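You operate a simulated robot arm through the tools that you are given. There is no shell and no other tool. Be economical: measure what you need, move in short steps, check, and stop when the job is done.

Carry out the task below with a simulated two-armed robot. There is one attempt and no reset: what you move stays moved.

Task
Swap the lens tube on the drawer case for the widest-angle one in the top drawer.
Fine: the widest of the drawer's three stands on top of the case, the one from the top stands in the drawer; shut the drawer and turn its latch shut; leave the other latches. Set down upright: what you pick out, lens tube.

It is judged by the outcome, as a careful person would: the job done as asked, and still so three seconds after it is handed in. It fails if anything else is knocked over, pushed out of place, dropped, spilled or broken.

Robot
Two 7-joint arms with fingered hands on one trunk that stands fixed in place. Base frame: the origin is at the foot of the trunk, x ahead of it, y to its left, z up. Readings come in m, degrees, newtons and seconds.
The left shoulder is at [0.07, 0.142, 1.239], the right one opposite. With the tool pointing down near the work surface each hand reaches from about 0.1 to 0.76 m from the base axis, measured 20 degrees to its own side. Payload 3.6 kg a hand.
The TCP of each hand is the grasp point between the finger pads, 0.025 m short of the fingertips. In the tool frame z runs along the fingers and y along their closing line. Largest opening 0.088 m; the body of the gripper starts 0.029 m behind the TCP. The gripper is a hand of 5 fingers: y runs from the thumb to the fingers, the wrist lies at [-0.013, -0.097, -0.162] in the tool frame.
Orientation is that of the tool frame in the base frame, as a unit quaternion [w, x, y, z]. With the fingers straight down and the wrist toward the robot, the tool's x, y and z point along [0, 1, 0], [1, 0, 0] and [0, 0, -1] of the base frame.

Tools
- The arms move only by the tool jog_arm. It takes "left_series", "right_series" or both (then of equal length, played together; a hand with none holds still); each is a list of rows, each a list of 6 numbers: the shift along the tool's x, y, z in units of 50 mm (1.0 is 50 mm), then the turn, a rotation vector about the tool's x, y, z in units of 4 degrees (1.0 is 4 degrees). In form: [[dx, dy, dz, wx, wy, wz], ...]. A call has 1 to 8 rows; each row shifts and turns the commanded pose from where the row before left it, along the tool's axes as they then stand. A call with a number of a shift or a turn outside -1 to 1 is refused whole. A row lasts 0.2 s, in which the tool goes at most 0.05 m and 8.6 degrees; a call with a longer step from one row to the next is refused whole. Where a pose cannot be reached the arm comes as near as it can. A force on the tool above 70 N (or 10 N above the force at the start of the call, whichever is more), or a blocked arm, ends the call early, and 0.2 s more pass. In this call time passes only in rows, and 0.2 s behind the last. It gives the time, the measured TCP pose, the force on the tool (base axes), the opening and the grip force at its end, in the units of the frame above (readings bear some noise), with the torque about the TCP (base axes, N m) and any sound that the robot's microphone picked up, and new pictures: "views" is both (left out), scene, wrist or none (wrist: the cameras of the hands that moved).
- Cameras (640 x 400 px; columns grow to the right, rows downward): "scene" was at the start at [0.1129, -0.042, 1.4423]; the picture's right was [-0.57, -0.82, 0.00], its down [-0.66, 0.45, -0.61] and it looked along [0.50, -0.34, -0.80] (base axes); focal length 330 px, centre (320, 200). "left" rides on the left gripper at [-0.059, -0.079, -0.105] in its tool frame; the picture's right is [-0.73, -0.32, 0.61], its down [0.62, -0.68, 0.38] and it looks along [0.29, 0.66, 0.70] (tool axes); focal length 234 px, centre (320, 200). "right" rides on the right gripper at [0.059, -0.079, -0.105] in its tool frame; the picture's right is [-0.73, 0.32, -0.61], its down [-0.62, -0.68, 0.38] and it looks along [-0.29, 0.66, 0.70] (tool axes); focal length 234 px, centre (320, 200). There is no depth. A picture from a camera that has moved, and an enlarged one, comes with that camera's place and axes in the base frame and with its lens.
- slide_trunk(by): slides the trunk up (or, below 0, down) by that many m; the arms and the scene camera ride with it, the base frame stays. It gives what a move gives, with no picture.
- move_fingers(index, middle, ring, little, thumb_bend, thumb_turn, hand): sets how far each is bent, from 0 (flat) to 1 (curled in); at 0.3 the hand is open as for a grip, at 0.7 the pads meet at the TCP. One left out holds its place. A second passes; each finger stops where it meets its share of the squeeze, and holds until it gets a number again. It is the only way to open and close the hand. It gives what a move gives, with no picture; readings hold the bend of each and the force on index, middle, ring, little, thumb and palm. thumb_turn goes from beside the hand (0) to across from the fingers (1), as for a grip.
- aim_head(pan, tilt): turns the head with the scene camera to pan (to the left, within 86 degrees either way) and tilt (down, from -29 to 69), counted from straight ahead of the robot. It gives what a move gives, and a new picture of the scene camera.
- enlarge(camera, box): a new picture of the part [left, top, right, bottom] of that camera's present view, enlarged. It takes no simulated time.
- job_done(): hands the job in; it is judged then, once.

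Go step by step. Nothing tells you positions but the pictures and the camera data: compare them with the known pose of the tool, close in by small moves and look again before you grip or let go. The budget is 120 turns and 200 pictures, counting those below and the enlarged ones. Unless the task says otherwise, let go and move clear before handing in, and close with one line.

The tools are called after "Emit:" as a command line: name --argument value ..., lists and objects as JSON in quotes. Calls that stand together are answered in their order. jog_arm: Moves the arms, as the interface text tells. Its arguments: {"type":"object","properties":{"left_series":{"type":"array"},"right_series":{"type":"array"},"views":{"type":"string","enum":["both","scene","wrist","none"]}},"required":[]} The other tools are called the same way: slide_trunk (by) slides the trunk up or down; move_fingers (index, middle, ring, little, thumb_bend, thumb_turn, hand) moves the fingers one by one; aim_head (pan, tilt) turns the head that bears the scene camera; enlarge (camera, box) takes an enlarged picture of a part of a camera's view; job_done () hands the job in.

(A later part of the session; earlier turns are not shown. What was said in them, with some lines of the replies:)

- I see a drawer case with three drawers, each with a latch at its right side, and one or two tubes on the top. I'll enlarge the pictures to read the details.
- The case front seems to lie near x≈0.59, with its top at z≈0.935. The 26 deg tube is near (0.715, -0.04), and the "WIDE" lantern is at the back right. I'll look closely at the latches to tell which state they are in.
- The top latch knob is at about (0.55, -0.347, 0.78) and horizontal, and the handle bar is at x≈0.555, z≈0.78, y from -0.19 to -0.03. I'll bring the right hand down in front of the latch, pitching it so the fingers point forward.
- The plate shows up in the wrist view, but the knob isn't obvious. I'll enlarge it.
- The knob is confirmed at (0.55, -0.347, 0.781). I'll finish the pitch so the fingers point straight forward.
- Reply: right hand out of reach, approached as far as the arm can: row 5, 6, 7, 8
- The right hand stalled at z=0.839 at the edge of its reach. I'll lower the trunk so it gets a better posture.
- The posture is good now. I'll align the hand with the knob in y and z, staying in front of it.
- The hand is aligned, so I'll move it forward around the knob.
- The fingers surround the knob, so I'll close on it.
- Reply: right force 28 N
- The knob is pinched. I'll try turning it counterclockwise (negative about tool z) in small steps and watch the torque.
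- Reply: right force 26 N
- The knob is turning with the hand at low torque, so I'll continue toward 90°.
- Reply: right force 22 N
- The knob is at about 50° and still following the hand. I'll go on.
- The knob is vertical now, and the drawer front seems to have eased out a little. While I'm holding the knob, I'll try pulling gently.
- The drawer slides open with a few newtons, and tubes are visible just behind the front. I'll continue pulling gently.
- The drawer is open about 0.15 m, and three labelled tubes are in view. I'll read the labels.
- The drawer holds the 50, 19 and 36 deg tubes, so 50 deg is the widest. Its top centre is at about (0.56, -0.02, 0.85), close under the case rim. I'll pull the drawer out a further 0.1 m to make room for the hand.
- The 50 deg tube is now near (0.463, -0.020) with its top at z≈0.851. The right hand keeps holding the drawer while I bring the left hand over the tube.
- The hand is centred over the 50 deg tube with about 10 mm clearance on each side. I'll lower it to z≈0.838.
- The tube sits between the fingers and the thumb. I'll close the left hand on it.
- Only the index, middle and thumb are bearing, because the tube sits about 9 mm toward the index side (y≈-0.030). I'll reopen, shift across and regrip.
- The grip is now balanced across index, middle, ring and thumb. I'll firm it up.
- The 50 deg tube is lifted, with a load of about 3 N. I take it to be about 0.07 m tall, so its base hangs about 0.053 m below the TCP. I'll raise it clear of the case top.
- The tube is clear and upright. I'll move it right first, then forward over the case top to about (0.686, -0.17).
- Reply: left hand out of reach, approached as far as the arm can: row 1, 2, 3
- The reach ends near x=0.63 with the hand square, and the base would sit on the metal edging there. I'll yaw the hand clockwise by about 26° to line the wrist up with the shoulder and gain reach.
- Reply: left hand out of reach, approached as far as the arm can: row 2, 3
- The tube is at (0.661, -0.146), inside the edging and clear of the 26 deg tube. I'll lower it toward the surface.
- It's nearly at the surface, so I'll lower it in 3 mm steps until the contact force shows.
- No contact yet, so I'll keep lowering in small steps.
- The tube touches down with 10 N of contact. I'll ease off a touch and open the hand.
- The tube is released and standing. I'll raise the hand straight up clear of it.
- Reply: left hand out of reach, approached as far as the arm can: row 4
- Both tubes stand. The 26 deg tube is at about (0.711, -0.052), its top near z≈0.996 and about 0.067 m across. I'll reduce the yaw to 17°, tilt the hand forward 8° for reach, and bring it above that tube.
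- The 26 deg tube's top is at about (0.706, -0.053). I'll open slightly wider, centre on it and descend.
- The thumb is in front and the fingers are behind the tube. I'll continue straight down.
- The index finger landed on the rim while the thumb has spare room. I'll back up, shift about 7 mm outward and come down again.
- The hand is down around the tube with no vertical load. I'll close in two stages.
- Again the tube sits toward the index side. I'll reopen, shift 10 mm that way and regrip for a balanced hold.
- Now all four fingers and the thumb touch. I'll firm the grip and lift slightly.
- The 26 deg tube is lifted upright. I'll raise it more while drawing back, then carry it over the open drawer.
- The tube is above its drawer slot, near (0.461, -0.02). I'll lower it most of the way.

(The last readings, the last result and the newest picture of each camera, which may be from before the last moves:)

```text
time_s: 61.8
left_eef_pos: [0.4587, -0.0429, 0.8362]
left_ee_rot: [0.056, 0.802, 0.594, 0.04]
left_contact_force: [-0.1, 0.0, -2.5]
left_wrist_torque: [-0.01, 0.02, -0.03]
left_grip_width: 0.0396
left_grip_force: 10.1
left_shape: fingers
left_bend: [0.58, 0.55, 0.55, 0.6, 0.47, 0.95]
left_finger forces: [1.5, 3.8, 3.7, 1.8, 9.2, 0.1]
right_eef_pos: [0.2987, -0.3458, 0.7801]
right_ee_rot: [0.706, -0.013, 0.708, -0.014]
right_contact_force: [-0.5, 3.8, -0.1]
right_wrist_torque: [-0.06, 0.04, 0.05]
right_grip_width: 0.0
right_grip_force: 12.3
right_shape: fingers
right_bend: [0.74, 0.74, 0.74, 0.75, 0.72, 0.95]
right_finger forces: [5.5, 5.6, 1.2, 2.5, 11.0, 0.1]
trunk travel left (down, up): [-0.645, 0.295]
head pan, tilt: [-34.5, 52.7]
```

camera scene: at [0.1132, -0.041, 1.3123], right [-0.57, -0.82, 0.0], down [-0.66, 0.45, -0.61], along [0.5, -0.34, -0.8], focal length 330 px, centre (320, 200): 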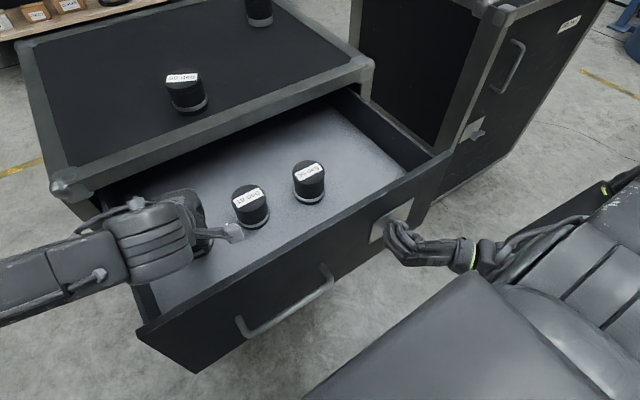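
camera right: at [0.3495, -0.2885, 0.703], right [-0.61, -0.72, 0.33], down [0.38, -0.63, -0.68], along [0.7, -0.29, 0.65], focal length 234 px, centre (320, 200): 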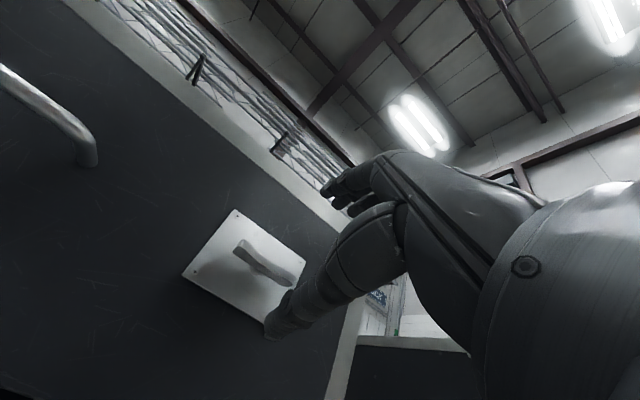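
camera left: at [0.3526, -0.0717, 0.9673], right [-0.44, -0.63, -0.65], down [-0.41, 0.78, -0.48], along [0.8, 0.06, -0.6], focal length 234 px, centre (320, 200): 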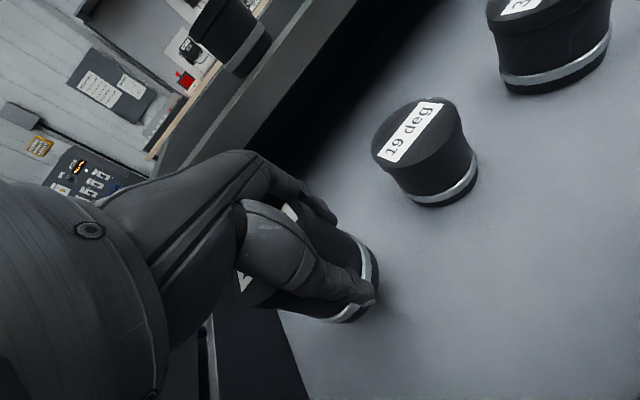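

Emit:
jog_arm --left_series '[[0, -0.006, 0.04, 0, 0, 0], [0, 0, 0, 0, 0, 0]]' --views "none"

Emit:
jog_arm --left_series '[[0, -0.006, 0.04, 0, 0, 0], [0, 0, 0, 0, 0, 0]]' --views "none"

Emit:
jog_arm --left_series '[[0, -0.006, 0.04, 0, 0, 0], [0, 0, 0, 0, 0, 0]]' --views "wrist"

```text
time_s: 62.4
left_eef_pos: [0.457, -0.0436, 0.8351]
left_ee_rot: [0.057, 0.802, 0.593, 0.041]
left_contact_force: [0.0, -0.1, -0.1]
left_wrist_torque: [0.03, -0.02, 0.0]
left_grip_width: 0.0397
left_grip_force: 10.0
left_shape: fingers
left_bend: [0.58, 0.55, 0.55, 0.6, 0.47, 0.95]
left_finger forces: [1.6, 3.7, 3.8, 1.6, 10.0, 0.0]
right_eef_pos: [0.2994, -0.3452, 0.7814]
right_ee_rot: [0.706, -0.012, 0.708, -0.013]
right_contact_force: [1.1, 4.5, -0.4]
right_wrist_torque: [-0.04, 0.05, 0.07]
right_grip_width: 0.0
right_grip_force: 11.9
right_shape: fingers
right_bend: [0.74, 0.74, 0.74, 0.75, 0.72, 0.95]
right_finger forces: [5.7, 5.5, 1.3, 2.4, 9.9, 0.1]
trunk travel left (down, up): [-0.645, 0.295]
head pan, tilt: [-34.5, 52.7]
```

```text
time_s: 63.0
left_eef_pos: [0.457, -0.045, 0.833]
left_ee_rot: [0.056, 0.802, 0.593, 0.041]
left_contact_force: [-1.7, -1.0, 9.6]
left_wrist_torque: [0.22, -0.21, -0.01]
left_grip_width: 0.0394
left_grip_force: 12.3
left_shape: fingers
left_bend: [0.58, 0.55, 0.55, 0.61, 0.48, 0.95]
left_finger forces: [1.8, 3.9, 4.2, 1.6, 12.2, 0.0]
right_eef_pos: [0.2984, -0.3462, 0.7807]
right_ee_rot: [0.706, -0.013, 0.708, -0.014]
right_contact_force: [3.7, 5.8, -2.3]
right_wrist_torque: [-0.07, 0.08, 0.11]
right_grip_width: 0.0001
right_grip_force: 12.6
right_shape: fingers
right_bend: [0.74, 0.74, 0.74, 0.75, 0.72, 0.95]
right_finger forces: [6.4, 5.3, 1.5, 2.2, 7.6, 0.0]
trunk travel left (down, up): [-0.645, 0.295]
head pan, tilt: [-34.5, 52.7]
```

```text
time_s: 63.6
left_eef_pos: [0.4571, -0.0448, 0.8324]
left_ee_rot: [0.057, 0.802, 0.593, 0.042]
left_contact_force: [-3.5, -1.0, 16.0]
left_wrist_torque: [0.22, -0.23, 0.02]
left_grip_width: 0.0386
left_grip_force: 13.3
left_shape: fingers
left_bend: [0.58, 0.55, 0.54, 0.61, 0.48, 0.95]
left_finger forces: [1.7, 4.3, 4.5, 1.9, 14.1, 0.1]
right_eef_pos: [0.298, -0.3451, 0.7827]
right_ee_rot: [0.706, -0.013, 0.708, -0.013]
right_contact_force: [5.6, 4.7, -4.2]
right_wrist_torque: [-0.04, 0.13, 0.08]
right_grip_width: 0.0003
right_grip_force: 11.2
right_shape: fingers
right_bend: [0.74, 0.74, 0.74, 0.75, 0.72, 0.95]
right_finger forces: [6.6, 5.0, 1.5, 1.8, 7.2, 0.1]
trunk travel left (down, up): [-0.645, 0.295]
head pan, tilt: [-34.5, 52.7]
camera left: at [0.3508, -0.073, 0.9255], right [-0.44, -0.63, -0.65], down [-0.41, 0.78, -0.48], along [0.8, 0.06, -0.6], focal length 234 px, centre (320, 200)
```

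left: 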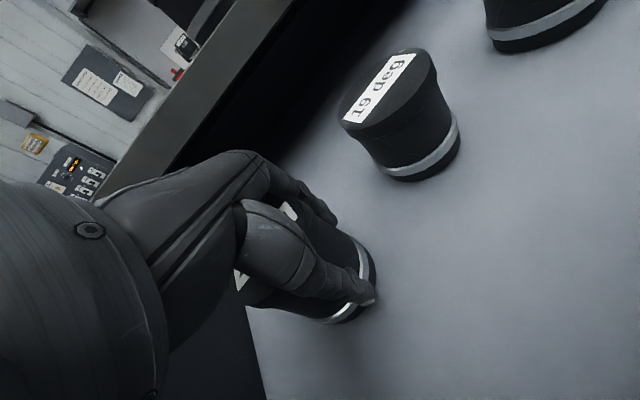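

The tube is on the drawer floor. I'll relieve the load a little, then open in stages.

Emit:
jog_arm --left_series '[[0, 0.008, -0.05, 0, 0, 0], [0, 0, 0, 0, 0, 0]]' --views "none"

Emit:
move_fingers --hand "left" --index 0.46 --middle 0.46 --ring 0.46 --little 0.46 --thumb_bend 0.43

Emit:
move_fingers --hand "left" --index 0.26 --middle 0.26 --ring 0.26 --little 0.26 --thumb_bend 0.26

Emit:
enlarge --camera "left" --box '[160, 100, 560, 350]'

```text
time_s: 64.2
left_eef_pos: [0.4581, -0.0441, 0.8327]
left_ee_rot: [0.057, 0.802, 0.593, 0.042]
left_contact_force: [-1.2, -1.2, 4.1]
left_wrist_torque: [0.09, -0.09, 0.01]
left_grip_width: 0.0391
left_grip_force: 11.8
left_shape: fingers
left_bend: [0.58, 0.55, 0.54, 0.61, 0.48, 0.95]
left_finger forces: [1.8, 4.1, 4.1, 1.8, 11.8, 0.0]
right_eef_pos: [0.2984, -0.347, 0.781]
right_ee_rot: [0.706, -0.012, 0.708, -0.013]
right_contact_force: [0.6, 4.8, -1.8]
right_wrist_torque: [-0.06, 0.08, 0.05]
right_grip_width: 0.0001
right_grip_force: 11.1
right_shape: fingers
right_bend: [0.74, 0.74, 0.74, 0.75, 0.72, 0.95]
right_finger forces: [5.3, 5.5, 1.1, 1.5, 9.3, 0.0]
trunk travel left (down, up): [-0.645, 0.295]
head pan, tilt: [-34.5, 52.7]
```

```text
time_s: 65.2
left_eef_pos: [0.4578, -0.0448, 0.8345]
left_ee_rot: [0.056, 0.802, 0.594, 0.041]
left_contact_force: [-0.7, -0.1, -0.1]
left_wrist_torque: [0.0, 0.02, 0.01]
left_grip_width: 0.0538
left_grip_force: 0.5
left_shape: fingers
left_bend: [0.46, 0.46, 0.46, 0.46, 0.43, 0.97]
left_finger forces: [0.0, 0.0, 0.1, 0.0, 0.5, 0.0]
right_eef_pos: [0.2987, -0.3466, 0.7804]
right_ee_rot: [0.706, -0.013, 0.708, -0.014]
right_contact_force: [-2.1, 3.8, -1.1]
right_wrist_torque: [-0.04, 0.1, 0.02]
right_grip_width: 0.0
right_grip_force: 11.5
right_shape: fingers
right_bend: [0.74, 0.74, 0.75, 0.75, 0.72, 0.95]
right_finger forces: [5.0, 5.6, 1.1, 1.0, 11.7, 0.0]
trunk travel left (down, up): [-0.645, 0.295]
head pan, tilt: [-34.5, 52.7]
```

```text
time_s: 66.2
left_eef_pos: [0.4576, -0.0446, 0.8331]
left_ee_rot: [0.055, 0.802, 0.593, 0.042]
left_contact_force: [0.6, -0.8, -0.7]
left_wrist_torque: [0.01, -0.02, -0.01]
left_grip_width: 0.0923
left_grip_force: 0.1
left_shape: fingers
left_bend: [0.26, 0.26, 0.26, 0.26, 0.26, 0.97]
left_finger forces: [0.1, 0.1, 0.0, 0.1, 0.0, 0.1]
right_eef_pos: [0.2991, -0.3463, 0.7817]
right_ee_rot: [0.706, -0.012, 0.708, -0.014]
right_contact_force: [-3.8, 3.5, -1.6]
right_wrist_torque: [-0.05, 0.07, 0.0]
right_grip_width: 0.0
right_grip_force: 11.8
right_shape: fingers
right_bend: [0.74, 0.74, 0.75, 0.75, 0.72, 0.95]
right_finger forces: [5.1, 5.4, 1.0, 0.8, 12.0, 0.0]
trunk travel left (down, up): [-0.645, 0.295]
head pan, tilt: [-34.5, 52.7]
```

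```text
1.60 times, centred on (360, 225) of left
camera zoom: at [0.3523, -0.0728, 0.9274], right [-0.44, -0.63, -0.65], down [-0.41, 0.78, -0.47], along [0.8, 0.06, -0.6], focal length 375 px, centre (256, 160)
```

zoom: 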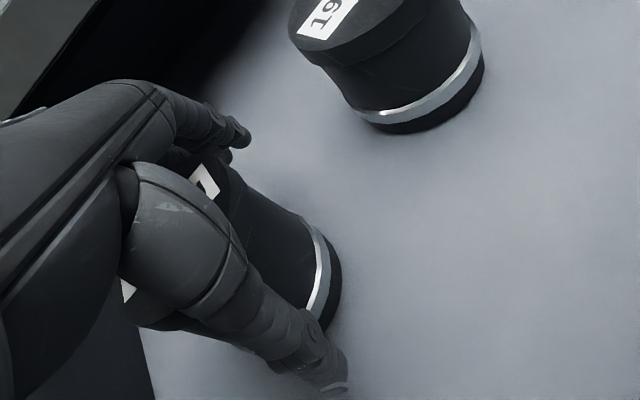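

It's released and standing. I'll lift the left hand straight up, then away to the left.

Emit:
jog_arm --left_series '[[0, 0.028, -0.198, 0, 0, 0], [0, 0.055, -0.396, 0, 0, 0], [0, 0.083, -0.594, 0, 0, 0], [0, 0.083, -0.594, 0, 0, 0], [0, 0.083, -0.594, 0, 0, 0], [0, 0.083, -0.594, 0, 0, 0], [0, 0.083, -0.594, 0, 0, 0], [0, 0.083, -0.594, 0, 0, 0]]' --views "none"

Emit:
jog_arm --left_series '[[0.7, -0.5, 0, 0, 0, 0], [0.7, -0.5, 0, 0, 0, 0], [0.7, -0.5, 0, 0, 0, 0], [0.7, -0.5, 0, 0, 0, 0]]' --views "scene"

Emit:
enlarge --camera "scene" --box '[90, 50, 350, 300]'

```text
time_s: 68.0
left_eef_pos: [0.4584, -0.0443, 1.0435]
left_ee_rot: [0.055, 0.802, 0.593, 0.041]
left_contact_force: [0.0, 0.0, 0.3]
left_wrist_torque: [-0.03, 0.0, 0.03]
left_grip_width: 0.0925
left_grip_force: 0.1
left_shape: fingers
left_bend: [0.26, 0.26, 0.26, 0.26, 0.26, 0.97]
left_finger forces: [0.1, 0.0, 0.1, 0.0, 0.0, 0.0]
right_eef_pos: [0.2977, -0.3468, 0.7813]
right_ee_rot: [0.706, -0.012, 0.708, -0.013]
right_contact_force: [-2.0, 3.7, -0.7]
right_wrist_torque: [-0.04, 0.07, 0.04]
right_grip_width: 0.0001
right_grip_force: 12.0
right_shape: fingers
right_bend: [0.74, 0.74, 0.75, 0.75, 0.72, 0.95]
right_finger forces: [5.0, 5.5, 1.1, 0.9, 11.7, 0.0]
trunk travel left (down, up): [-0.645, 0.295]
head pan, tilt: [-34.5, 52.7]
```

```text
time_s: 69.0
left_eef_pos: [0.4062, 0.1197, 1.0289]
left_ee_rot: [0.057, 0.802, 0.593, 0.041]
left_contact_force: [0.6, -0.5, -0.2]
left_wrist_torque: [-0.03, 0.03, 0.03]
left_grip_width: 0.0924
left_grip_force: 0.0
left_shape: fingers
left_bend: [0.26, 0.26, 0.26, 0.26, 0.26, 0.97]
left_finger forces: [0.0, 0.0, 0.0, 0.1, 0.1, 0.1]
left hand out of reach, approached as far as the arm can: row 4
right_eef_pos: [0.2979, -0.3455, 0.7819]
right_ee_rot: [0.706, -0.012, 0.708, -0.014]
right_contact_force: [-1.4, 2.3, -1.2]
right_wrist_torque: [-0.07, 0.04, 0.04]
right_grip_width: 0.0001
right_grip_force: 12.4
right_shape: fingers
right_bend: [0.74, 0.74, 0.75, 0.75, 0.72, 0.95]
right_finger forces: [5.1, 5.8, 1.2, 0.8, 12.5, 0.1]
trunk travel left (down, up): [-0.645, 0.295]
head pan, tilt: [-34.5, 52.7]
camera scene: at [0.1128, -0.0405, 1.3123], right [-0.57, -0.82, 0.0], down [-0.66, 0.45, -0.61], along [0.5, -0.34, -0.8], focal length 330 px, centre (320, 200)
```

scene: 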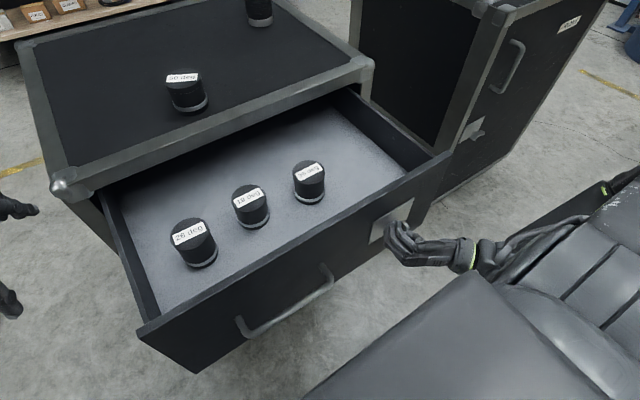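

```text
1.60 times, centred on (220, 175) of scene
camera zoom: at [0.1128, -0.0405, 1.3123], right [-0.57, -0.82, 0.0], down [-0.66, 0.45, -0.61], along [0.5, -0.34, -0.8], focal length 528 px, centre (480, 240)
```

zoom: 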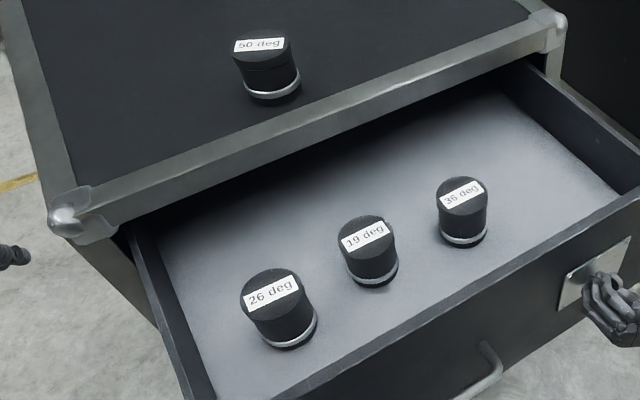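

The swap is done: 50 deg is on top and 26, 19 and 36 are in the drawer. Now I'll push the drawer shut slowly with the right hand, which is still on the knob.

Emit:
jog_arm --right_series '[[0, 0, 0.1, 0, 0, 0], [0, 0, 0.2, 0, 0, 0], [0, 0, 0.25, 0, 0, 0], [0, 0, 0.25, 0, 0, 0], [0, 0, 0.25, 0, 0, 0], [0, 0, 0.25, 0, 0, 0], [0, 0, 0.25, 0, 0, 0], [0, 0, 0.2, 0, 0, 0]]' --views "scene"

```text
time_s: 70.8
left_eef_pos: [0.4085, 0.1181, 1.029]
left_ee_rot: [0.055, 0.802, 0.594, 0.041]
left_contact_force: [0.1, -0.2, 0.3]
left_wrist_torque: [0.01, 0.0, 0.04]
left_grip_width: 0.0924
left_grip_force: 0.0
left_shape: fingers
left_bend: [0.26, 0.26, 0.26, 0.26, 0.26, 0.97]
left_finger forces: [0.1, 0.1, 0.1, 0.0, 0.1, 0.0]
right_eef_pos: [0.3875, -0.3462, 0.7815]
right_ee_rot: [0.706, -0.011, 0.708, -0.014]
right_contact_force: [-0.8, 4.2, -4.8]
right_wrist_torque: [-0.04, 0.09, -0.01]
right_grip_width: 0.0
right_grip_force: 12.4
right_shape: fingers
right_bend: [0.74, 0.74, 0.75, 0.75, 0.73, 0.95]
right_finger forces: [6.0, 4.9, 1.0, 0.7, 12.4, 0.0]
trunk travel left (down, up): [-0.645, 0.295]
head pan, tilt: [-34.5, 52.7]
camera scene: at [0.1132, -0.0412, 1.3123], right [-0.57, -0.82, 0.0], down [-0.66, 0.45, -0.61], along [0.5, -0.34, -0.8], focal length 330 px, centre (320, 200)
```

scene: 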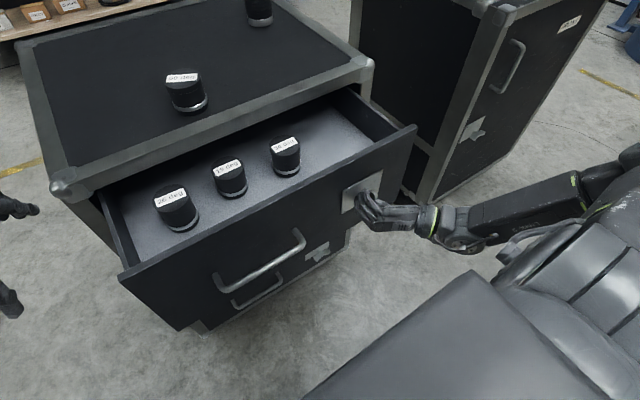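

Emit:
jog_arm --right_series '[[0, 0, 0.15, 0, 0, 0], [0, 0, 0.15, 0, 0, 0], [0, 0, 0.15, 0, 0, 0], [0, 0, 0.15, 0, 0, 0], [0, 0, 0.15, 0, 0, 0], [0, 0, 0.15, 0, 0, 0]]' --views "scene"

Emit:
enlarge --camera "scene" --box '[90, 90, 330, 260]'

```text
time_s: 72.2
left_eef_pos: [0.408, 0.1198, 1.0293]
left_ee_rot: [0.056, 0.802, 0.593, 0.041]
left_contact_force: [0.4, 0.1, -0.5]
left_wrist_torque: [-0.03, 0.01, -0.01]
left_grip_width: 0.0921
left_grip_force: 0.3
left_shape: fingers
left_bend: [0.26, 0.26, 0.26, 0.26, 0.26, 0.97]
left_finger forces: [0.0, 0.1, 0.2, 0.0, 0.0, 0.0]
right_eef_pos: [0.4313, -0.3459, 0.7803]
right_ee_rot: [0.706, -0.012, 0.708, -0.014]
right_contact_force: [-2.0, 4.8, 1.5]
right_wrist_torque: [-0.08, 0.0, 0.03]
right_grip_width: 0.0002
right_grip_force: 12.7
right_shape: fingers
right_bend: [0.74, 0.74, 0.75, 0.75, 0.73, 0.95]
right_finger forces: [5.2, 6.1, 0.9, 0.6, 12.9, 0.0]
trunk travel left (down, up): [-0.645, 0.295]
head pan, tilt: [-34.5, 52.7]
camera scene: at [0.1128, -0.0407, 1.3124], right [-0.57, -0.82, 0.0], down [-0.66, 0.45, -0.61], along [0.5, -0.34, -0.8], focal length 330 px, centre (320, 200)
```

scene: 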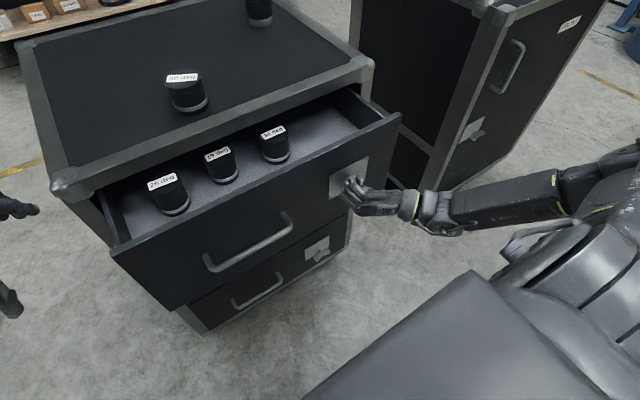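

```text
2.35 times, centred on (210, 175) of scene
camera zoom: at [0.1128, -0.0407, 1.3124], right [-0.57, -0.82, 0.0], down [-0.66, 0.45, -0.61], along [0.5, -0.34, -0.8], focal length 777 px, centre (579, 259)
```

zoom: 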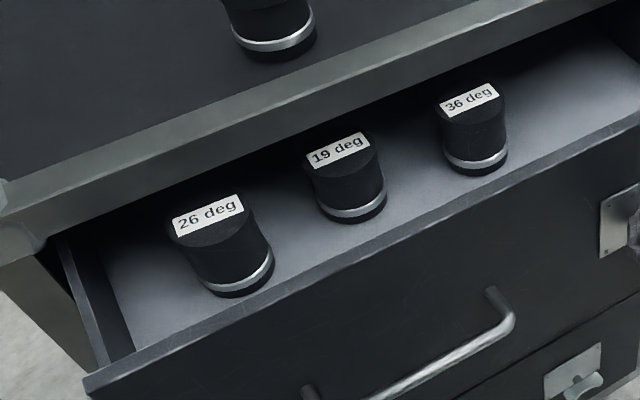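

The 26 deg tube's top is at z≈0.85, the same as the others that passed under the rim. I'll keep pushing slowly.

Emit:
jog_arm --right_series '[[0, 0, 0.15, 0, 0, 0], [0, 0, 0.15, 0, 0, 0], [0, 0, 0.15, 0, 0, 0], [0, 0, 0.15, 0, 0, 0], [0, 0, 0.15, 0, 0, 0], [0, 0, 0.15, 0, 0, 0], [0, 0, 0.15, 0, 0, 0]]' --views "scene"

Emit:
enlarge --camera "scene" --box '[90, 90, 330, 260]'

```text
time_s: 73.8
left_eef_pos: [0.4088, 0.1181, 1.0283]
left_ee_rot: [0.055, 0.802, 0.593, 0.04]
left_contact_force: [0.7, 0.1, -0.2]
left_wrist_torque: [0.01, 0.0, 0.0]
left_grip_width: 0.0922
left_grip_force: 0.0
left_shape: fingers
left_bend: [0.26, 0.26, 0.26, 0.26, 0.26, 0.97]
left_finger forces: [0.0, 0.0, 0.0, 0.0, 0.0, 0.1]
right_eef_pos: [0.4839, -0.346, 0.7806]
right_ee_rot: [0.705, -0.012, 0.709, -0.015]
right_contact_force: [-0.5, 3.2, -1.8]
right_wrist_torque: [-0.06, 0.05, 0.02]
right_grip_width: 0.0
right_grip_force: 12.3
right_shape: fingers
right_bend: [0.74, 0.74, 0.75, 0.75, 0.73, 0.95]
right_finger forces: [5.7, 5.1, 0.8, 0.6, 12.2, 0.0]
trunk travel left (down, up): [-0.645, 0.295]
head pan, tilt: [-34.5, 52.7]
camera scene: at [0.1133, -0.0411, 1.3122], right [-0.57, -0.82, 0.0], down [-0.66, 0.45, -0.61], along [0.5, -0.34, -0.8], focal length 330 px, centre (320, 200)
```

scene: 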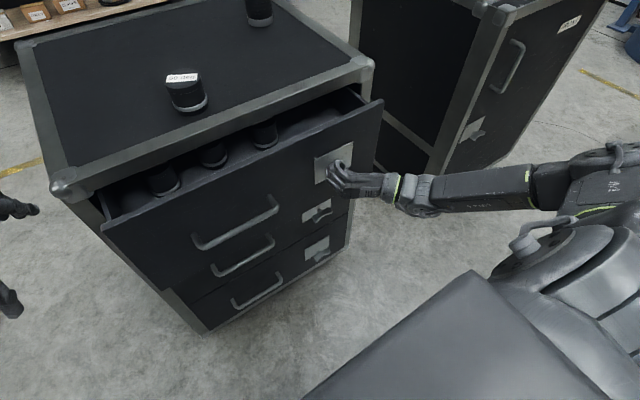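

```text
2.35 times, centred on (210, 175) of scene
camera zoom: at [0.1133, -0.0411, 1.3122], right [-0.57, -0.82, 0.0], down [-0.66, 0.45, -0.61], along [0.5, -0.34, -0.8], focal length 777 px, centre (579, 259)
```

zoom: 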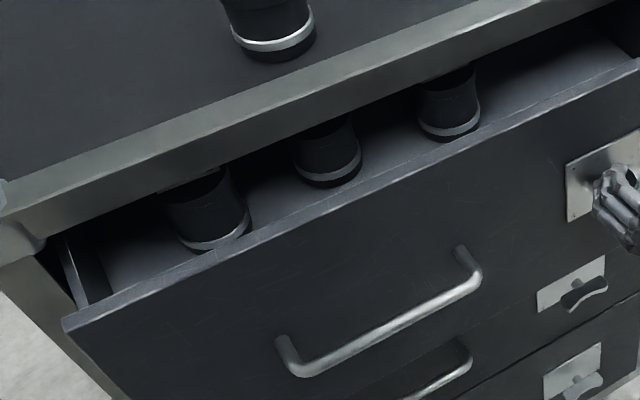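

The tubes pass under cleanly. I'll push the remaining ~6.5 cm.

Emit:
jog_arm --right_series '[[0, 0, 0.17, 0, 0, 0], [0, 0, 0.17, 0, 0, 0], [0, 0, 0.17, 0, 0, 0], [0, 0, 0.17, 0, 0, 0], [0, 0, 0.17, 0, 0, 0], [0, 0, 0.17, 0, 0, 0], [0, 0, 0.12, 0, 0, 0], [0, 0, 0.08, 0, 0, 0]]' --views "scene"

Emit:
jog_arm --right_series '[[0, 0, 0.08, 0, 0, 0], [0, 0, 0.06, 0, 0, 0]]' --views "scene"

Emit:
enlarge --camera "scene" --box '[90, 70, 390, 260]'

```text
time_s: 75.6
left_eef_pos: [0.4061, 0.1188, 1.0294]
left_ee_rot: [0.056, 0.802, 0.593, 0.04]
left_contact_force: [0.0, -0.1, -0.7]
left_wrist_torque: [0.01, 0.01, 0.0]
left_grip_width: 0.0923
left_grip_force: 0.0
left_shape: fingers
left_bend: [0.26, 0.26, 0.26, 0.26, 0.26, 0.97]
left_finger forces: [0.0, 0.0, 0.1, 0.0, 0.0, 0.1]
right_eef_pos: [0.5448, -0.3471, 0.7817]
right_ee_rot: [0.706, -0.012, 0.708, -0.014]
right_contact_force: [-1.9, 4.3, 2.6]
right_wrist_torque: [-0.06, 0.03, 0.01]
right_grip_width: 0.0004
right_grip_force: 13.0
right_shape: fingers
right_bend: [0.74, 0.74, 0.75, 0.75, 0.73, 0.95]
right_finger forces: [5.0, 6.3, 0.9, 0.7, 13.6, 0.1]
trunk travel left (down, up): [-0.645, 0.295]
head pan, tilt: [-34.5, 52.7]
camera scene: at [0.1123, -0.0408, 1.3124], right [-0.57, -0.82, 0.0], down [-0.66, 0.45, -0.61], along [0.5, -0.34, -0.8], focal length 330 px, centre (320, 200)
```

scene: 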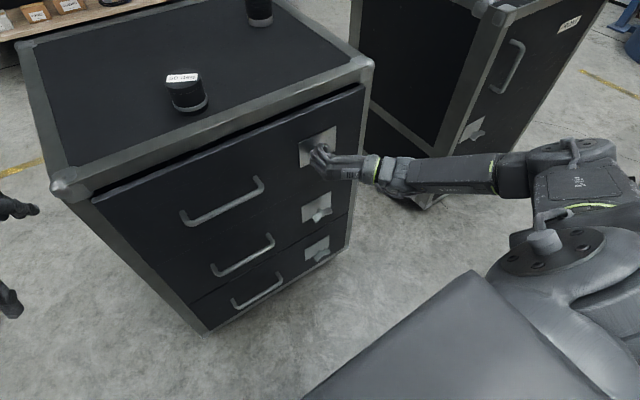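

```text
time_s: 76.2
left_eef_pos: [0.4068, 0.1185, 1.0285]
left_ee_rot: [0.056, 0.802, 0.593, 0.042]
left_contact_force: [0.7, 0.3, 0.0]
left_wrist_torque: [0.01, 0.0, -0.02]
left_grip_width: 0.0922
left_grip_force: 0.0
left_shape: fingers
left_bend: [0.26, 0.26, 0.26, 0.26, 0.26, 0.97]
left_finger forces: [0.0, 0.0, 0.0, 0.0, 0.0, 0.0]
right_eef_pos: [0.5517, -0.346, 0.7807]
right_ee_rot: [0.706, -0.012, 0.708, -0.014]
right_contact_force: [-2.2, 3.3, 1.7]
right_wrist_torque: [-0.07, 0.06, 0.0]
right_grip_width: 0.0
right_grip_force: 12.8
right_shape: fingers
right_bend: [0.74, 0.74, 0.75, 0.75, 0.73, 0.95]
right_finger forces: [5.1, 6.1, 0.9, 0.8, 13.4, 0.0]
trunk travel left (down, up): [-0.645, 0.295]
head pan, tilt: [-34.5, 52.7]
camera scene: at [0.1123, -0.0412, 1.3124], right [-0.57, -0.82, 0.0], down [-0.66, 0.45, -0.61], along [0.5, -0.34, -0.8], focal length 330 px, centre (320, 200)
```

scene: 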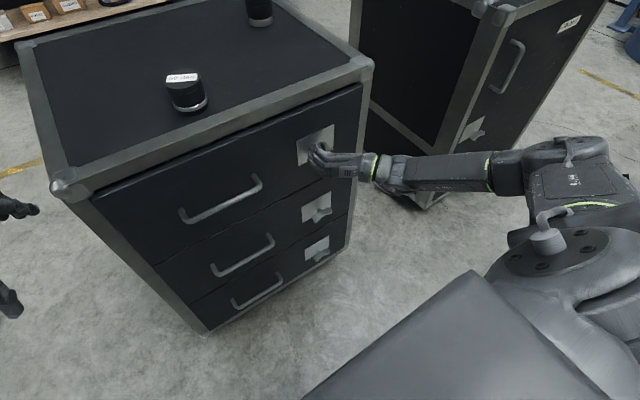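

```text
2.11 times, centred on (240, 165) of scene
camera zoom: at [0.1123, -0.0412, 1.3124], right [-0.57, -0.82, 0.0], down [-0.66, 0.45, -0.61], along [0.5, -0.34, -0.8], focal length 695 px, centre (488, 274)
```

zoom: 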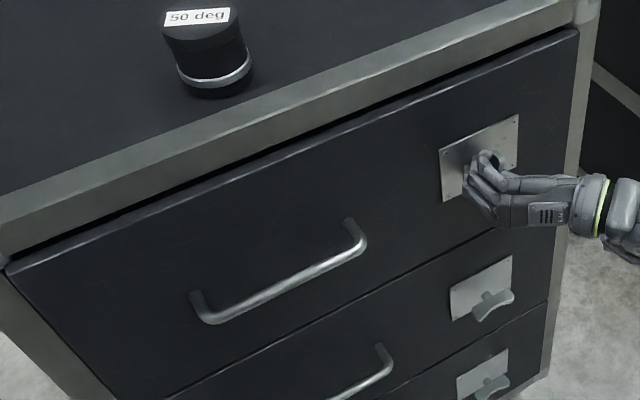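

It's nearly flush. I'll push a little more until it meets the stop.

Emit:
jog_arm --right_series '[[0, 0, 0.08, 0, 0, 0], [0, 0, 0.06, 0, 0, 0], [0, 0, 0, 0, 0, 0]]' --views "none"

Emit:
enlarge --camera "scene" --box '[280, 110, 400, 210]'

```text
time_s: 77.0
left_eef_pos: [0.4009, 0.1171, 1.0325]
left_ee_rot: [0.058, 0.802, 0.593, 0.043]
left_contact_force: [0.1, 0.5, 0.0]
left_wrist_torque: [0.04, -0.02, -0.03]
left_grip_width: 0.0923
left_grip_force: 0.1
left_shape: fingers
left_bend: [0.26, 0.26, 0.26, 0.26, 0.26, 0.97]
left_finger forces: [0.1, 0.0, 0.0, 0.1, 0.0, 0.0]
right_eef_pos: [0.555, -0.3476, 0.7816]
right_ee_rot: [0.706, -0.013, 0.708, -0.015]
right_contact_force: [-47.6, -3.7, -4.7]
right_wrist_torque: [-0.14, 0.3, -0.46]
right_grip_width: 0.0
right_grip_force: 32.8
right_shape: fingers
right_bend: [0.74, 0.74, 0.75, 0.75, 0.76, 0.95]
right_finger forces: [6.4, 4.1, 0.3, 1.6, 53.6, 0.0]
trunk travel left (down, up): [-0.645, 0.295]
head pan, tilt: [-34.5, 52.7]
```

```text
4.00 times, centred on (340, 160) of scene
camera zoom: at [0.104, -0.0431, 1.3129], right [-0.57, -0.82, 0.0], down [-0.65, 0.45, -0.61], along [0.5, -0.34, -0.79], focal length 1321 px, centre (240, 360)
```

zoom: 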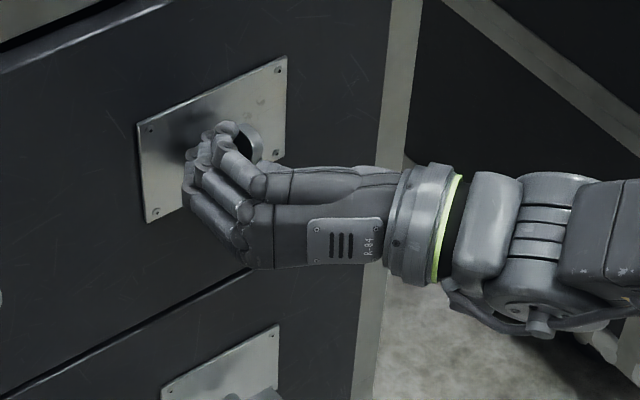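

The drawer is against its stop at 48 N. I'll ease off and turn the latch back clockwise.

Emit:
jog_arm --right_series '[[0, 0, -0.07, 0, 0, 0], [0, 0, 0, 0, 0, 0]]' --views "none"

Emit:
jog_arm --right_series '[[0, 0, 0, 0, 0, 1], [0, 0, 0, 0, 0, 1], [0, 0, 0, 0, 0, 1], [0, 0, 0, 0, 0, 1], [0, 0, 0, 0, 0, 1], [0, 0, 0, 0, 0, 1]]' --views "none"

Emit:
enlarge --camera "scene" --box '[280, 110, 400, 210]'

Emit:
enlarge --camera "right" --box '[120, 100, 440, 300]'

```text
time_s: 77.6
left_eef_pos: [0.4033, 0.1168, 1.0306]
left_ee_rot: [0.057, 0.802, 0.593, 0.042]
left_contact_force: [-0.5, 0.1, -0.9]
left_wrist_torque: [-0.01, 0.04, 0.03]
left_grip_width: 0.0926
left_grip_force: 0.0
left_shape: fingers
left_bend: [0.26, 0.26, 0.26, 0.26, 0.26, 0.97]
left_finger forces: [0.0, 0.0, 0.0, 0.0, 0.1, 0.0]
right_eef_pos: [0.5554, -0.348, 0.7833]
right_ee_rot: [0.707, -0.011, 0.707, -0.012]
right_contact_force: [-30.1, -2.1, -4.5]
right_wrist_torque: [-0.03, 0.28, -0.31]
right_grip_width: 0.0001
right_grip_force: 24.7
right_shape: fingers
right_bend: [0.74, 0.74, 0.75, 0.75, 0.76, 0.94]
right_finger forces: [6.4, 4.2, 0.5, 0.9, 37.6, 0.1]
trunk travel left (down, up): [-0.645, 0.295]
head pan, tilt: [-34.5, 52.7]
```

```text
time_s: 79.0
left_eef_pos: [0.4036, 0.1167, 1.031]
left_ee_rot: [0.056, 0.802, 0.594, 0.042]
left_contact_force: [0.5, 0.0, 0.4]
left_wrist_torque: [0.0, 0.03, -0.01]
left_grip_width: 0.0922
left_grip_force: 0.0
left_shape: fingers
left_bend: [0.26, 0.26, 0.26, 0.26, 0.26, 0.97]
left_finger forces: [0.0, 0.0, 0.0, 0.0, 0.1, 0.0]
right_eef_pos: [0.5531, -0.3468, 0.7823]
right_ee_rot: [0.694, 0.135, 0.694, 0.134]
right_contact_force: [-25.1, -1.6, -0.6]
right_wrist_torque: [-0.07, 0.28, -0.19]
right_grip_width: 0.0003
right_grip_force: 26.1
right_shape: fingers
right_bend: [0.74, 0.73, 0.75, 0.75, 0.75, 0.95]
right_finger forces: [6.2, 5.9, 0.7, 0.9, 38.6, 0.0]
trunk travel left (down, up): [-0.645, 0.295]
head pan, tilt: [-34.5, 52.7]
```

```text
4.00 times, centred on (340, 160) of scene
camera zoom: at [0.1081, -0.042, 1.3128], right [-0.57, -0.82, 0.0], down [-0.65, 0.45, -0.61], along [0.5, -0.34, -0.79], focal length 1321 px, centre (240, 360)
```

zoom: 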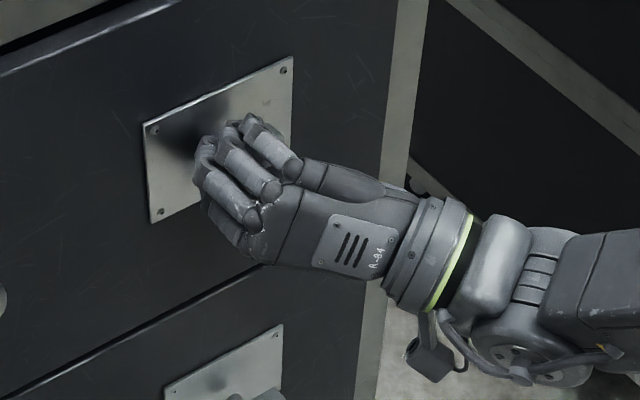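

```text
2.00 times, centred on (280, 200) of right
camera zoom: at [0.4487, -0.3979, 0.6988], right [-0.61, 0.03, 0.79], down [0.38, -0.87, 0.32], along [0.7, 0.5, 0.52], focal length 468 px, centre (400, 200)
```

zoom: 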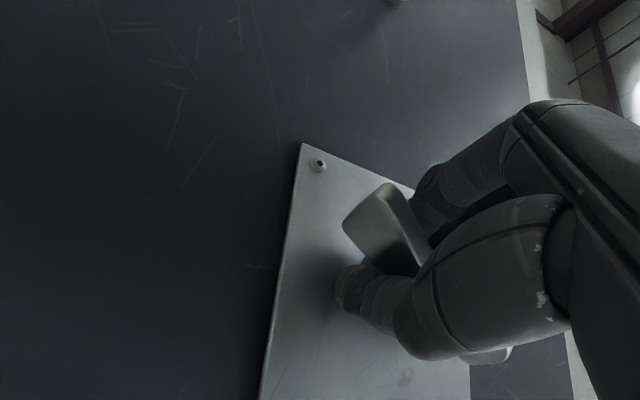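

The knob follows. I'll continue turning.

Emit:
jog_arm --right_series '[[0, 0, -0.02, 0, 0, 1], [0, 0, 0, 0, 0, 1], [0, 0, 0, 0, 0, 1], [0, 0, 0, 0, 0, 1], [0, 0, 0, 0, 0, 1], [0, 0, 0, 0, 0, 1], [0, 0, 0, 0, 0, 1], [0, 0, 0, 0, 0, 1]]' --views "none"

Emit:
jog_arm --right_series '[[0, 0, 0, 0, 0, 1], [0, 0, 0, 0, 0, 1], [0, 0, 0, 0, 0, 1], [0, 0, 0, 0, 0, 1], [0, 0, 0, 0, 0, 1], [0, 0, 0, 0, 0, 1], [0, 0, 0, 0, 0, 1], [0, 0, 0, 0, 0, 1]]' --views "none"

Emit:
enlarge --camera "scene" --box '[280, 110, 400, 210]'

Emit:
enlarge --camera "right" --box '[120, 100, 440, 300]'

```text
time_s: 80.8
left_eef_pos: [0.4043, 0.1182, 1.0309]
left_ee_rot: [0.057, 0.802, 0.593, 0.042]
left_contact_force: [0.1, -0.3, 1.3]
left_wrist_torque: [-0.03, -0.01, 0.02]
left_grip_width: 0.0922
left_grip_force: 0.3
left_shape: fingers
left_bend: [0.26, 0.26, 0.26, 0.26, 0.26, 0.97]
left_finger forces: [0.0, 0.0, 0.0, 0.0, 0.1, 0.1]
right_eef_pos: [0.5535, -0.3471, 0.7823]
right_ee_rot: [0.63, 0.322, 0.63, 0.32]
right_contact_force: [-10.7, -1.1, 8.5]
right_wrist_torque: [-0.14, 0.14, 0.01]
right_grip_width: 0.0
right_grip_force: 16.6
right_shape: fingers
right_bend: [0.74, 0.73, 0.75, 0.75, 0.75, 0.96]
right_finger forces: [0.1, 7.5, 1.0, 1.7, 23.3, 0.0]
trunk travel left (down, up): [-0.645, 0.295]
head pan, tilt: [-34.5, 52.7]
```

```text
time_s: 82.6
left_eef_pos: [0.4045, 0.1201, 1.0295]
left_ee_rot: [0.057, 0.802, 0.593, 0.04]
left_contact_force: [0.0, 0.6, -0.3]
left_wrist_torque: [0.04, -0.02, -0.02]
left_grip_width: 0.0925
left_grip_force: 0.0
left_shape: fingers
left_bend: [0.26, 0.26, 0.26, 0.26, 0.26, 0.97]
left_finger forces: [0.1, 0.0, 0.1, 0.0, 0.0, 0.0]
right_eef_pos: [0.5533, -0.3454, 0.7828]
right_ee_rot: [0.518, 0.481, 0.518, 0.481]
right_contact_force: [-2.1, 0.2, 17.2]
right_wrist_torque: [-0.45, -0.02, 0.03]
right_grip_width: 0.0
right_grip_force: 19.0
right_shape: fingers
right_bend: [0.74, 0.73, 0.74, 0.74, 0.73, 0.97]
right_finger forces: [8.0, 7.3, 2.5, 9.1, 11.3, 0.0]
trunk travel left (down, up): [-0.645, 0.295]
head pan, tilt: [-34.5, 52.7]
```

```text
4.00 times, centred on (340, 160) of scene
camera zoom: at [0.1099, -0.0397, 1.3128], right [-0.57, -0.82, 0.0], down [-0.65, 0.45, -0.61], along [0.5, -0.34, -0.79], focal length 1321 px, centre (240, 360)
```

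zoom: 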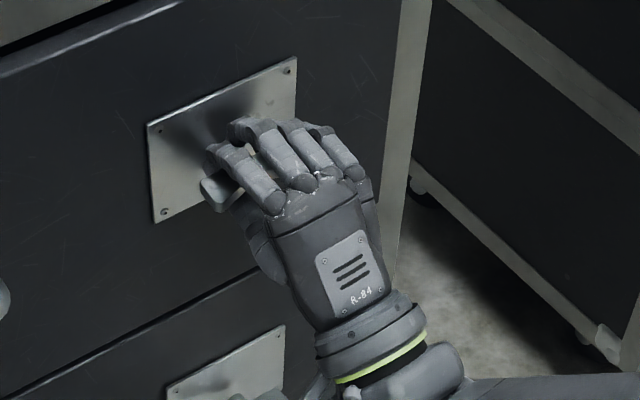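

```text
2.00 times, centred on (280, 200) of right
camera zoom: at [0.4482, -0.2931, 0.6998], right [-0.61, -0.7, 0.37], down [0.38, -0.67, -0.64], along [0.7, -0.24, 0.68], focal length 468 px, centre (400, 200)
```

zoom: 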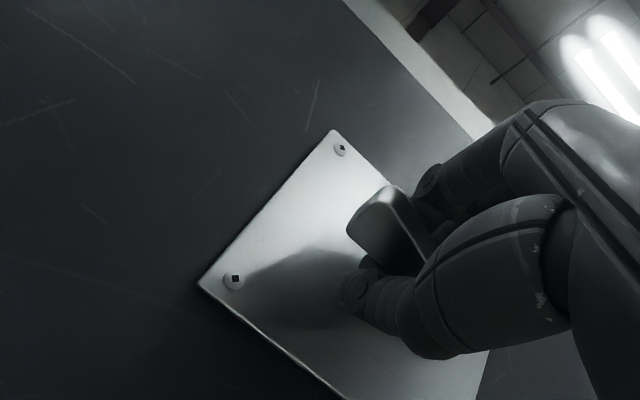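

It's almost at horizontal and torque is rising toward the stop. I'll turn the last few degrees.

Emit:
jog_arm --right_series '[[0, 0, 0, 0, 0, 1], [0, 0, 0, 0, 0, 0.7], [0, 0, 0, 0, 0, 0]]' --views "none"

```text
time_s: 83.4
left_eef_pos: [0.4032, 0.1199, 1.0302]
left_ee_rot: [0.058, 0.802, 0.593, 0.042]
left_contact_force: [-0.3, 0.2, -0.5]
left_wrist_torque: [0.0, -0.01, 0.0]
left_grip_width: 0.0924
left_grip_force: 0.0
left_shape: fingers
left_bend: [0.26, 0.26, 0.26, 0.26, 0.26, 0.97]
left_finger forces: [0.0, 0.0, 0.1, 0.0, 0.0, 0.0]
right_eef_pos: [0.5526, -0.3454, 0.7839]
right_ee_rot: [0.489, 0.513, 0.487, 0.511]
right_contact_force: [0.7, 0.3, 24.1]
right_wrist_torque: [-0.59, -0.11, -0.1]
right_grip_width: 0.0004
right_grip_force: 16.3
right_shape: fingers
right_bend: [0.74, 0.73, 0.74, 0.74, 0.73, 0.97]
right_finger forces: [8.5, 7.3, 3.3, 13.6, 0.0, 0.0]
trunk travel left (down, up): [-0.645, 0.295]
head pan, tilt: [-34.5, 52.7]
```

It's at the stop. I'll open the right hand and back away to inspect the latch.

Emit:
move_fingers --hand "right" --index 0.3 --middle 0.3 --ring 0.3 --little 0.3 --thumb_bend 0.3

Emit:
jog_arm --right_series '[[0, 0, -0.3, 0, 0, 0], [0, 0, -0.5, 0, 0, 0], [0, 0, -0.6, 0, 0, 0], [0, 0, -0.8, 0, 0, 0]]' --views "both"

Emit:
enlarge --camera "scene" --box '[280, 110, 400, 210]'

```text
time_s: 84.4
left_eef_pos: [0.4049, 0.1182, 1.0297]
left_ee_rot: [0.056, 0.802, 0.594, 0.042]
left_contact_force: [0.3, 0.2, -0.6]
left_wrist_torque: [0.01, -0.01, -0.02]
left_grip_width: 0.0923
left_grip_force: 0.1
left_shape: fingers
left_bend: [0.26, 0.26, 0.26, 0.26, 0.26, 0.97]
left_finger forces: [0.0, 0.1, 0.1, 0.0, 0.0, 0.0]
right_eef_pos: [0.5525, -0.3473, 0.7809]
right_ee_rot: [0.487, 0.513, 0.488, 0.511]
right_contact_force: [-19.4, 0.5, -6.1]
right_wrist_torque: [-0.07, -0.41, 0.1]
right_grip_width: 0.0554
right_grip_force: 10.1
right_shape: fingers
right_bend: [0.75, 0.3, 0.3, 0.3, 0.3, 0.97]
right_finger forces: [14.1, 5.3, 0.1, 0.1, 0.0, 0.0]
trunk travel left (down, up): [-0.645, 0.295]
head pan, tilt: [-34.5, 52.7]
```

```text
time_s: 85.4
left_eef_pos: [0.4062, 0.1187, 1.029]
left_ee_rot: [0.056, 0.802, 0.594, 0.041]
left_contact_force: [-0.2, 0.7, -0.7]
left_wrist_torque: [-0.01, -0.04, 0.0]
left_grip_width: 0.0922
left_grip_force: 0.0
left_shape: fingers
left_bend: [0.26, 0.26, 0.26, 0.26, 0.26, 0.97]
left_finger forces: [0.1, 0.1, 0.0, 0.1, 0.0, 0.1]
right_eef_pos: [0.444, -0.3458, 0.7824]
right_ee_rot: [0.488, 0.513, 0.488, 0.511]
right_contact_force: [-1.0, -0.9, 0.5]
right_wrist_torque: [0.0, 0.0, -0.02]
right_grip_width: 0.0846
right_grip_force: 0.1
right_shape: fingers
right_bend: [0.3, 0.3, 0.3, 0.3, 0.3, 0.97]
right_finger forces: [0.1, 0.0, 0.0, 0.0, 0.0, 0.0]
trunk travel left (down, up): [-0.645, 0.295]
head pan, tilt: [-34.5, 52.7]
camera scene: at [0.1113, -0.0419, 1.3125], right [-0.57, -0.82, 0.0], down [-0.65, 0.45, -0.61], along [0.5, -0.34, -0.79], focal length 330 px, centre (320, 200)
camera right: at [0.3391, -0.2837, 0.7056], right [-0.61, -0.74, 0.29], down [0.38, -0.59, -0.71], along [0.7, -0.32, 0.64], focal length 234 px, centre (320, 200)
```

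scene: 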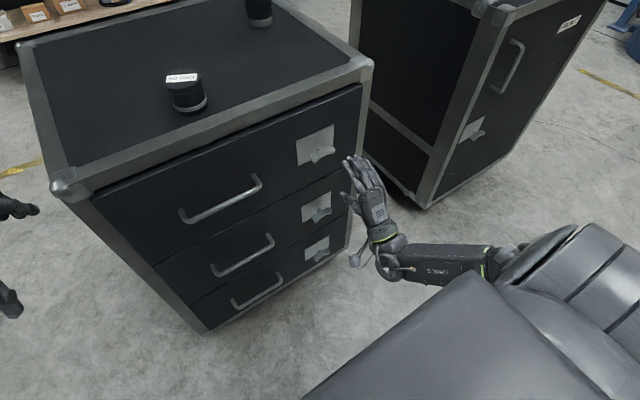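
right: 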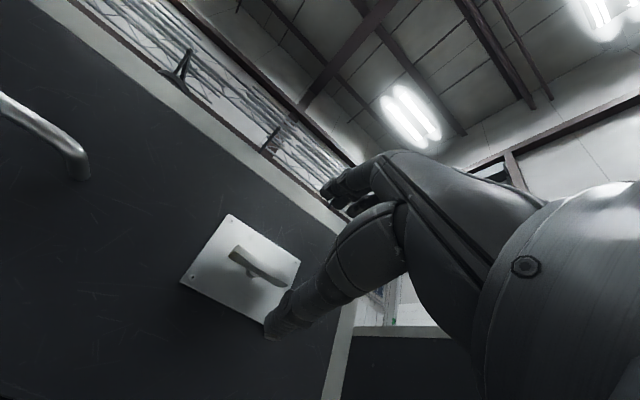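

```text
4.00 times, centred on (340, 160) of scene
camera zoom: at [0.1113, -0.0419, 1.3125], right [-0.57, -0.82, 0.0], down [-0.65, 0.45, -0.61], along [0.5, -0.34, -0.79], focal length 1321 px, centre (240, 360)
```

zoom: 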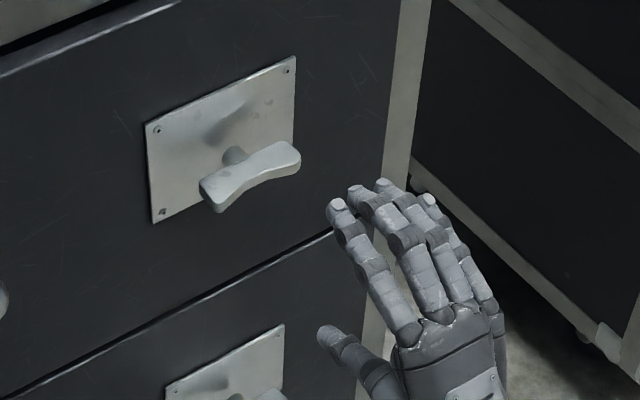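

The latch knob is back in its original horizontal position, the drawer is flush, the 50 deg tube stands on the case, and both hands are clear. I'm handing in.

Emit:
job_done

```text
The job is handed in.
```

The lens tubes are swapped: the 50 deg tube, the widest of the drawer's three, now stands on the case. The 26 deg tube that was on the case stands in the top drawer. The drawer is shut with its latch turned shut, and I left the other latches alone.
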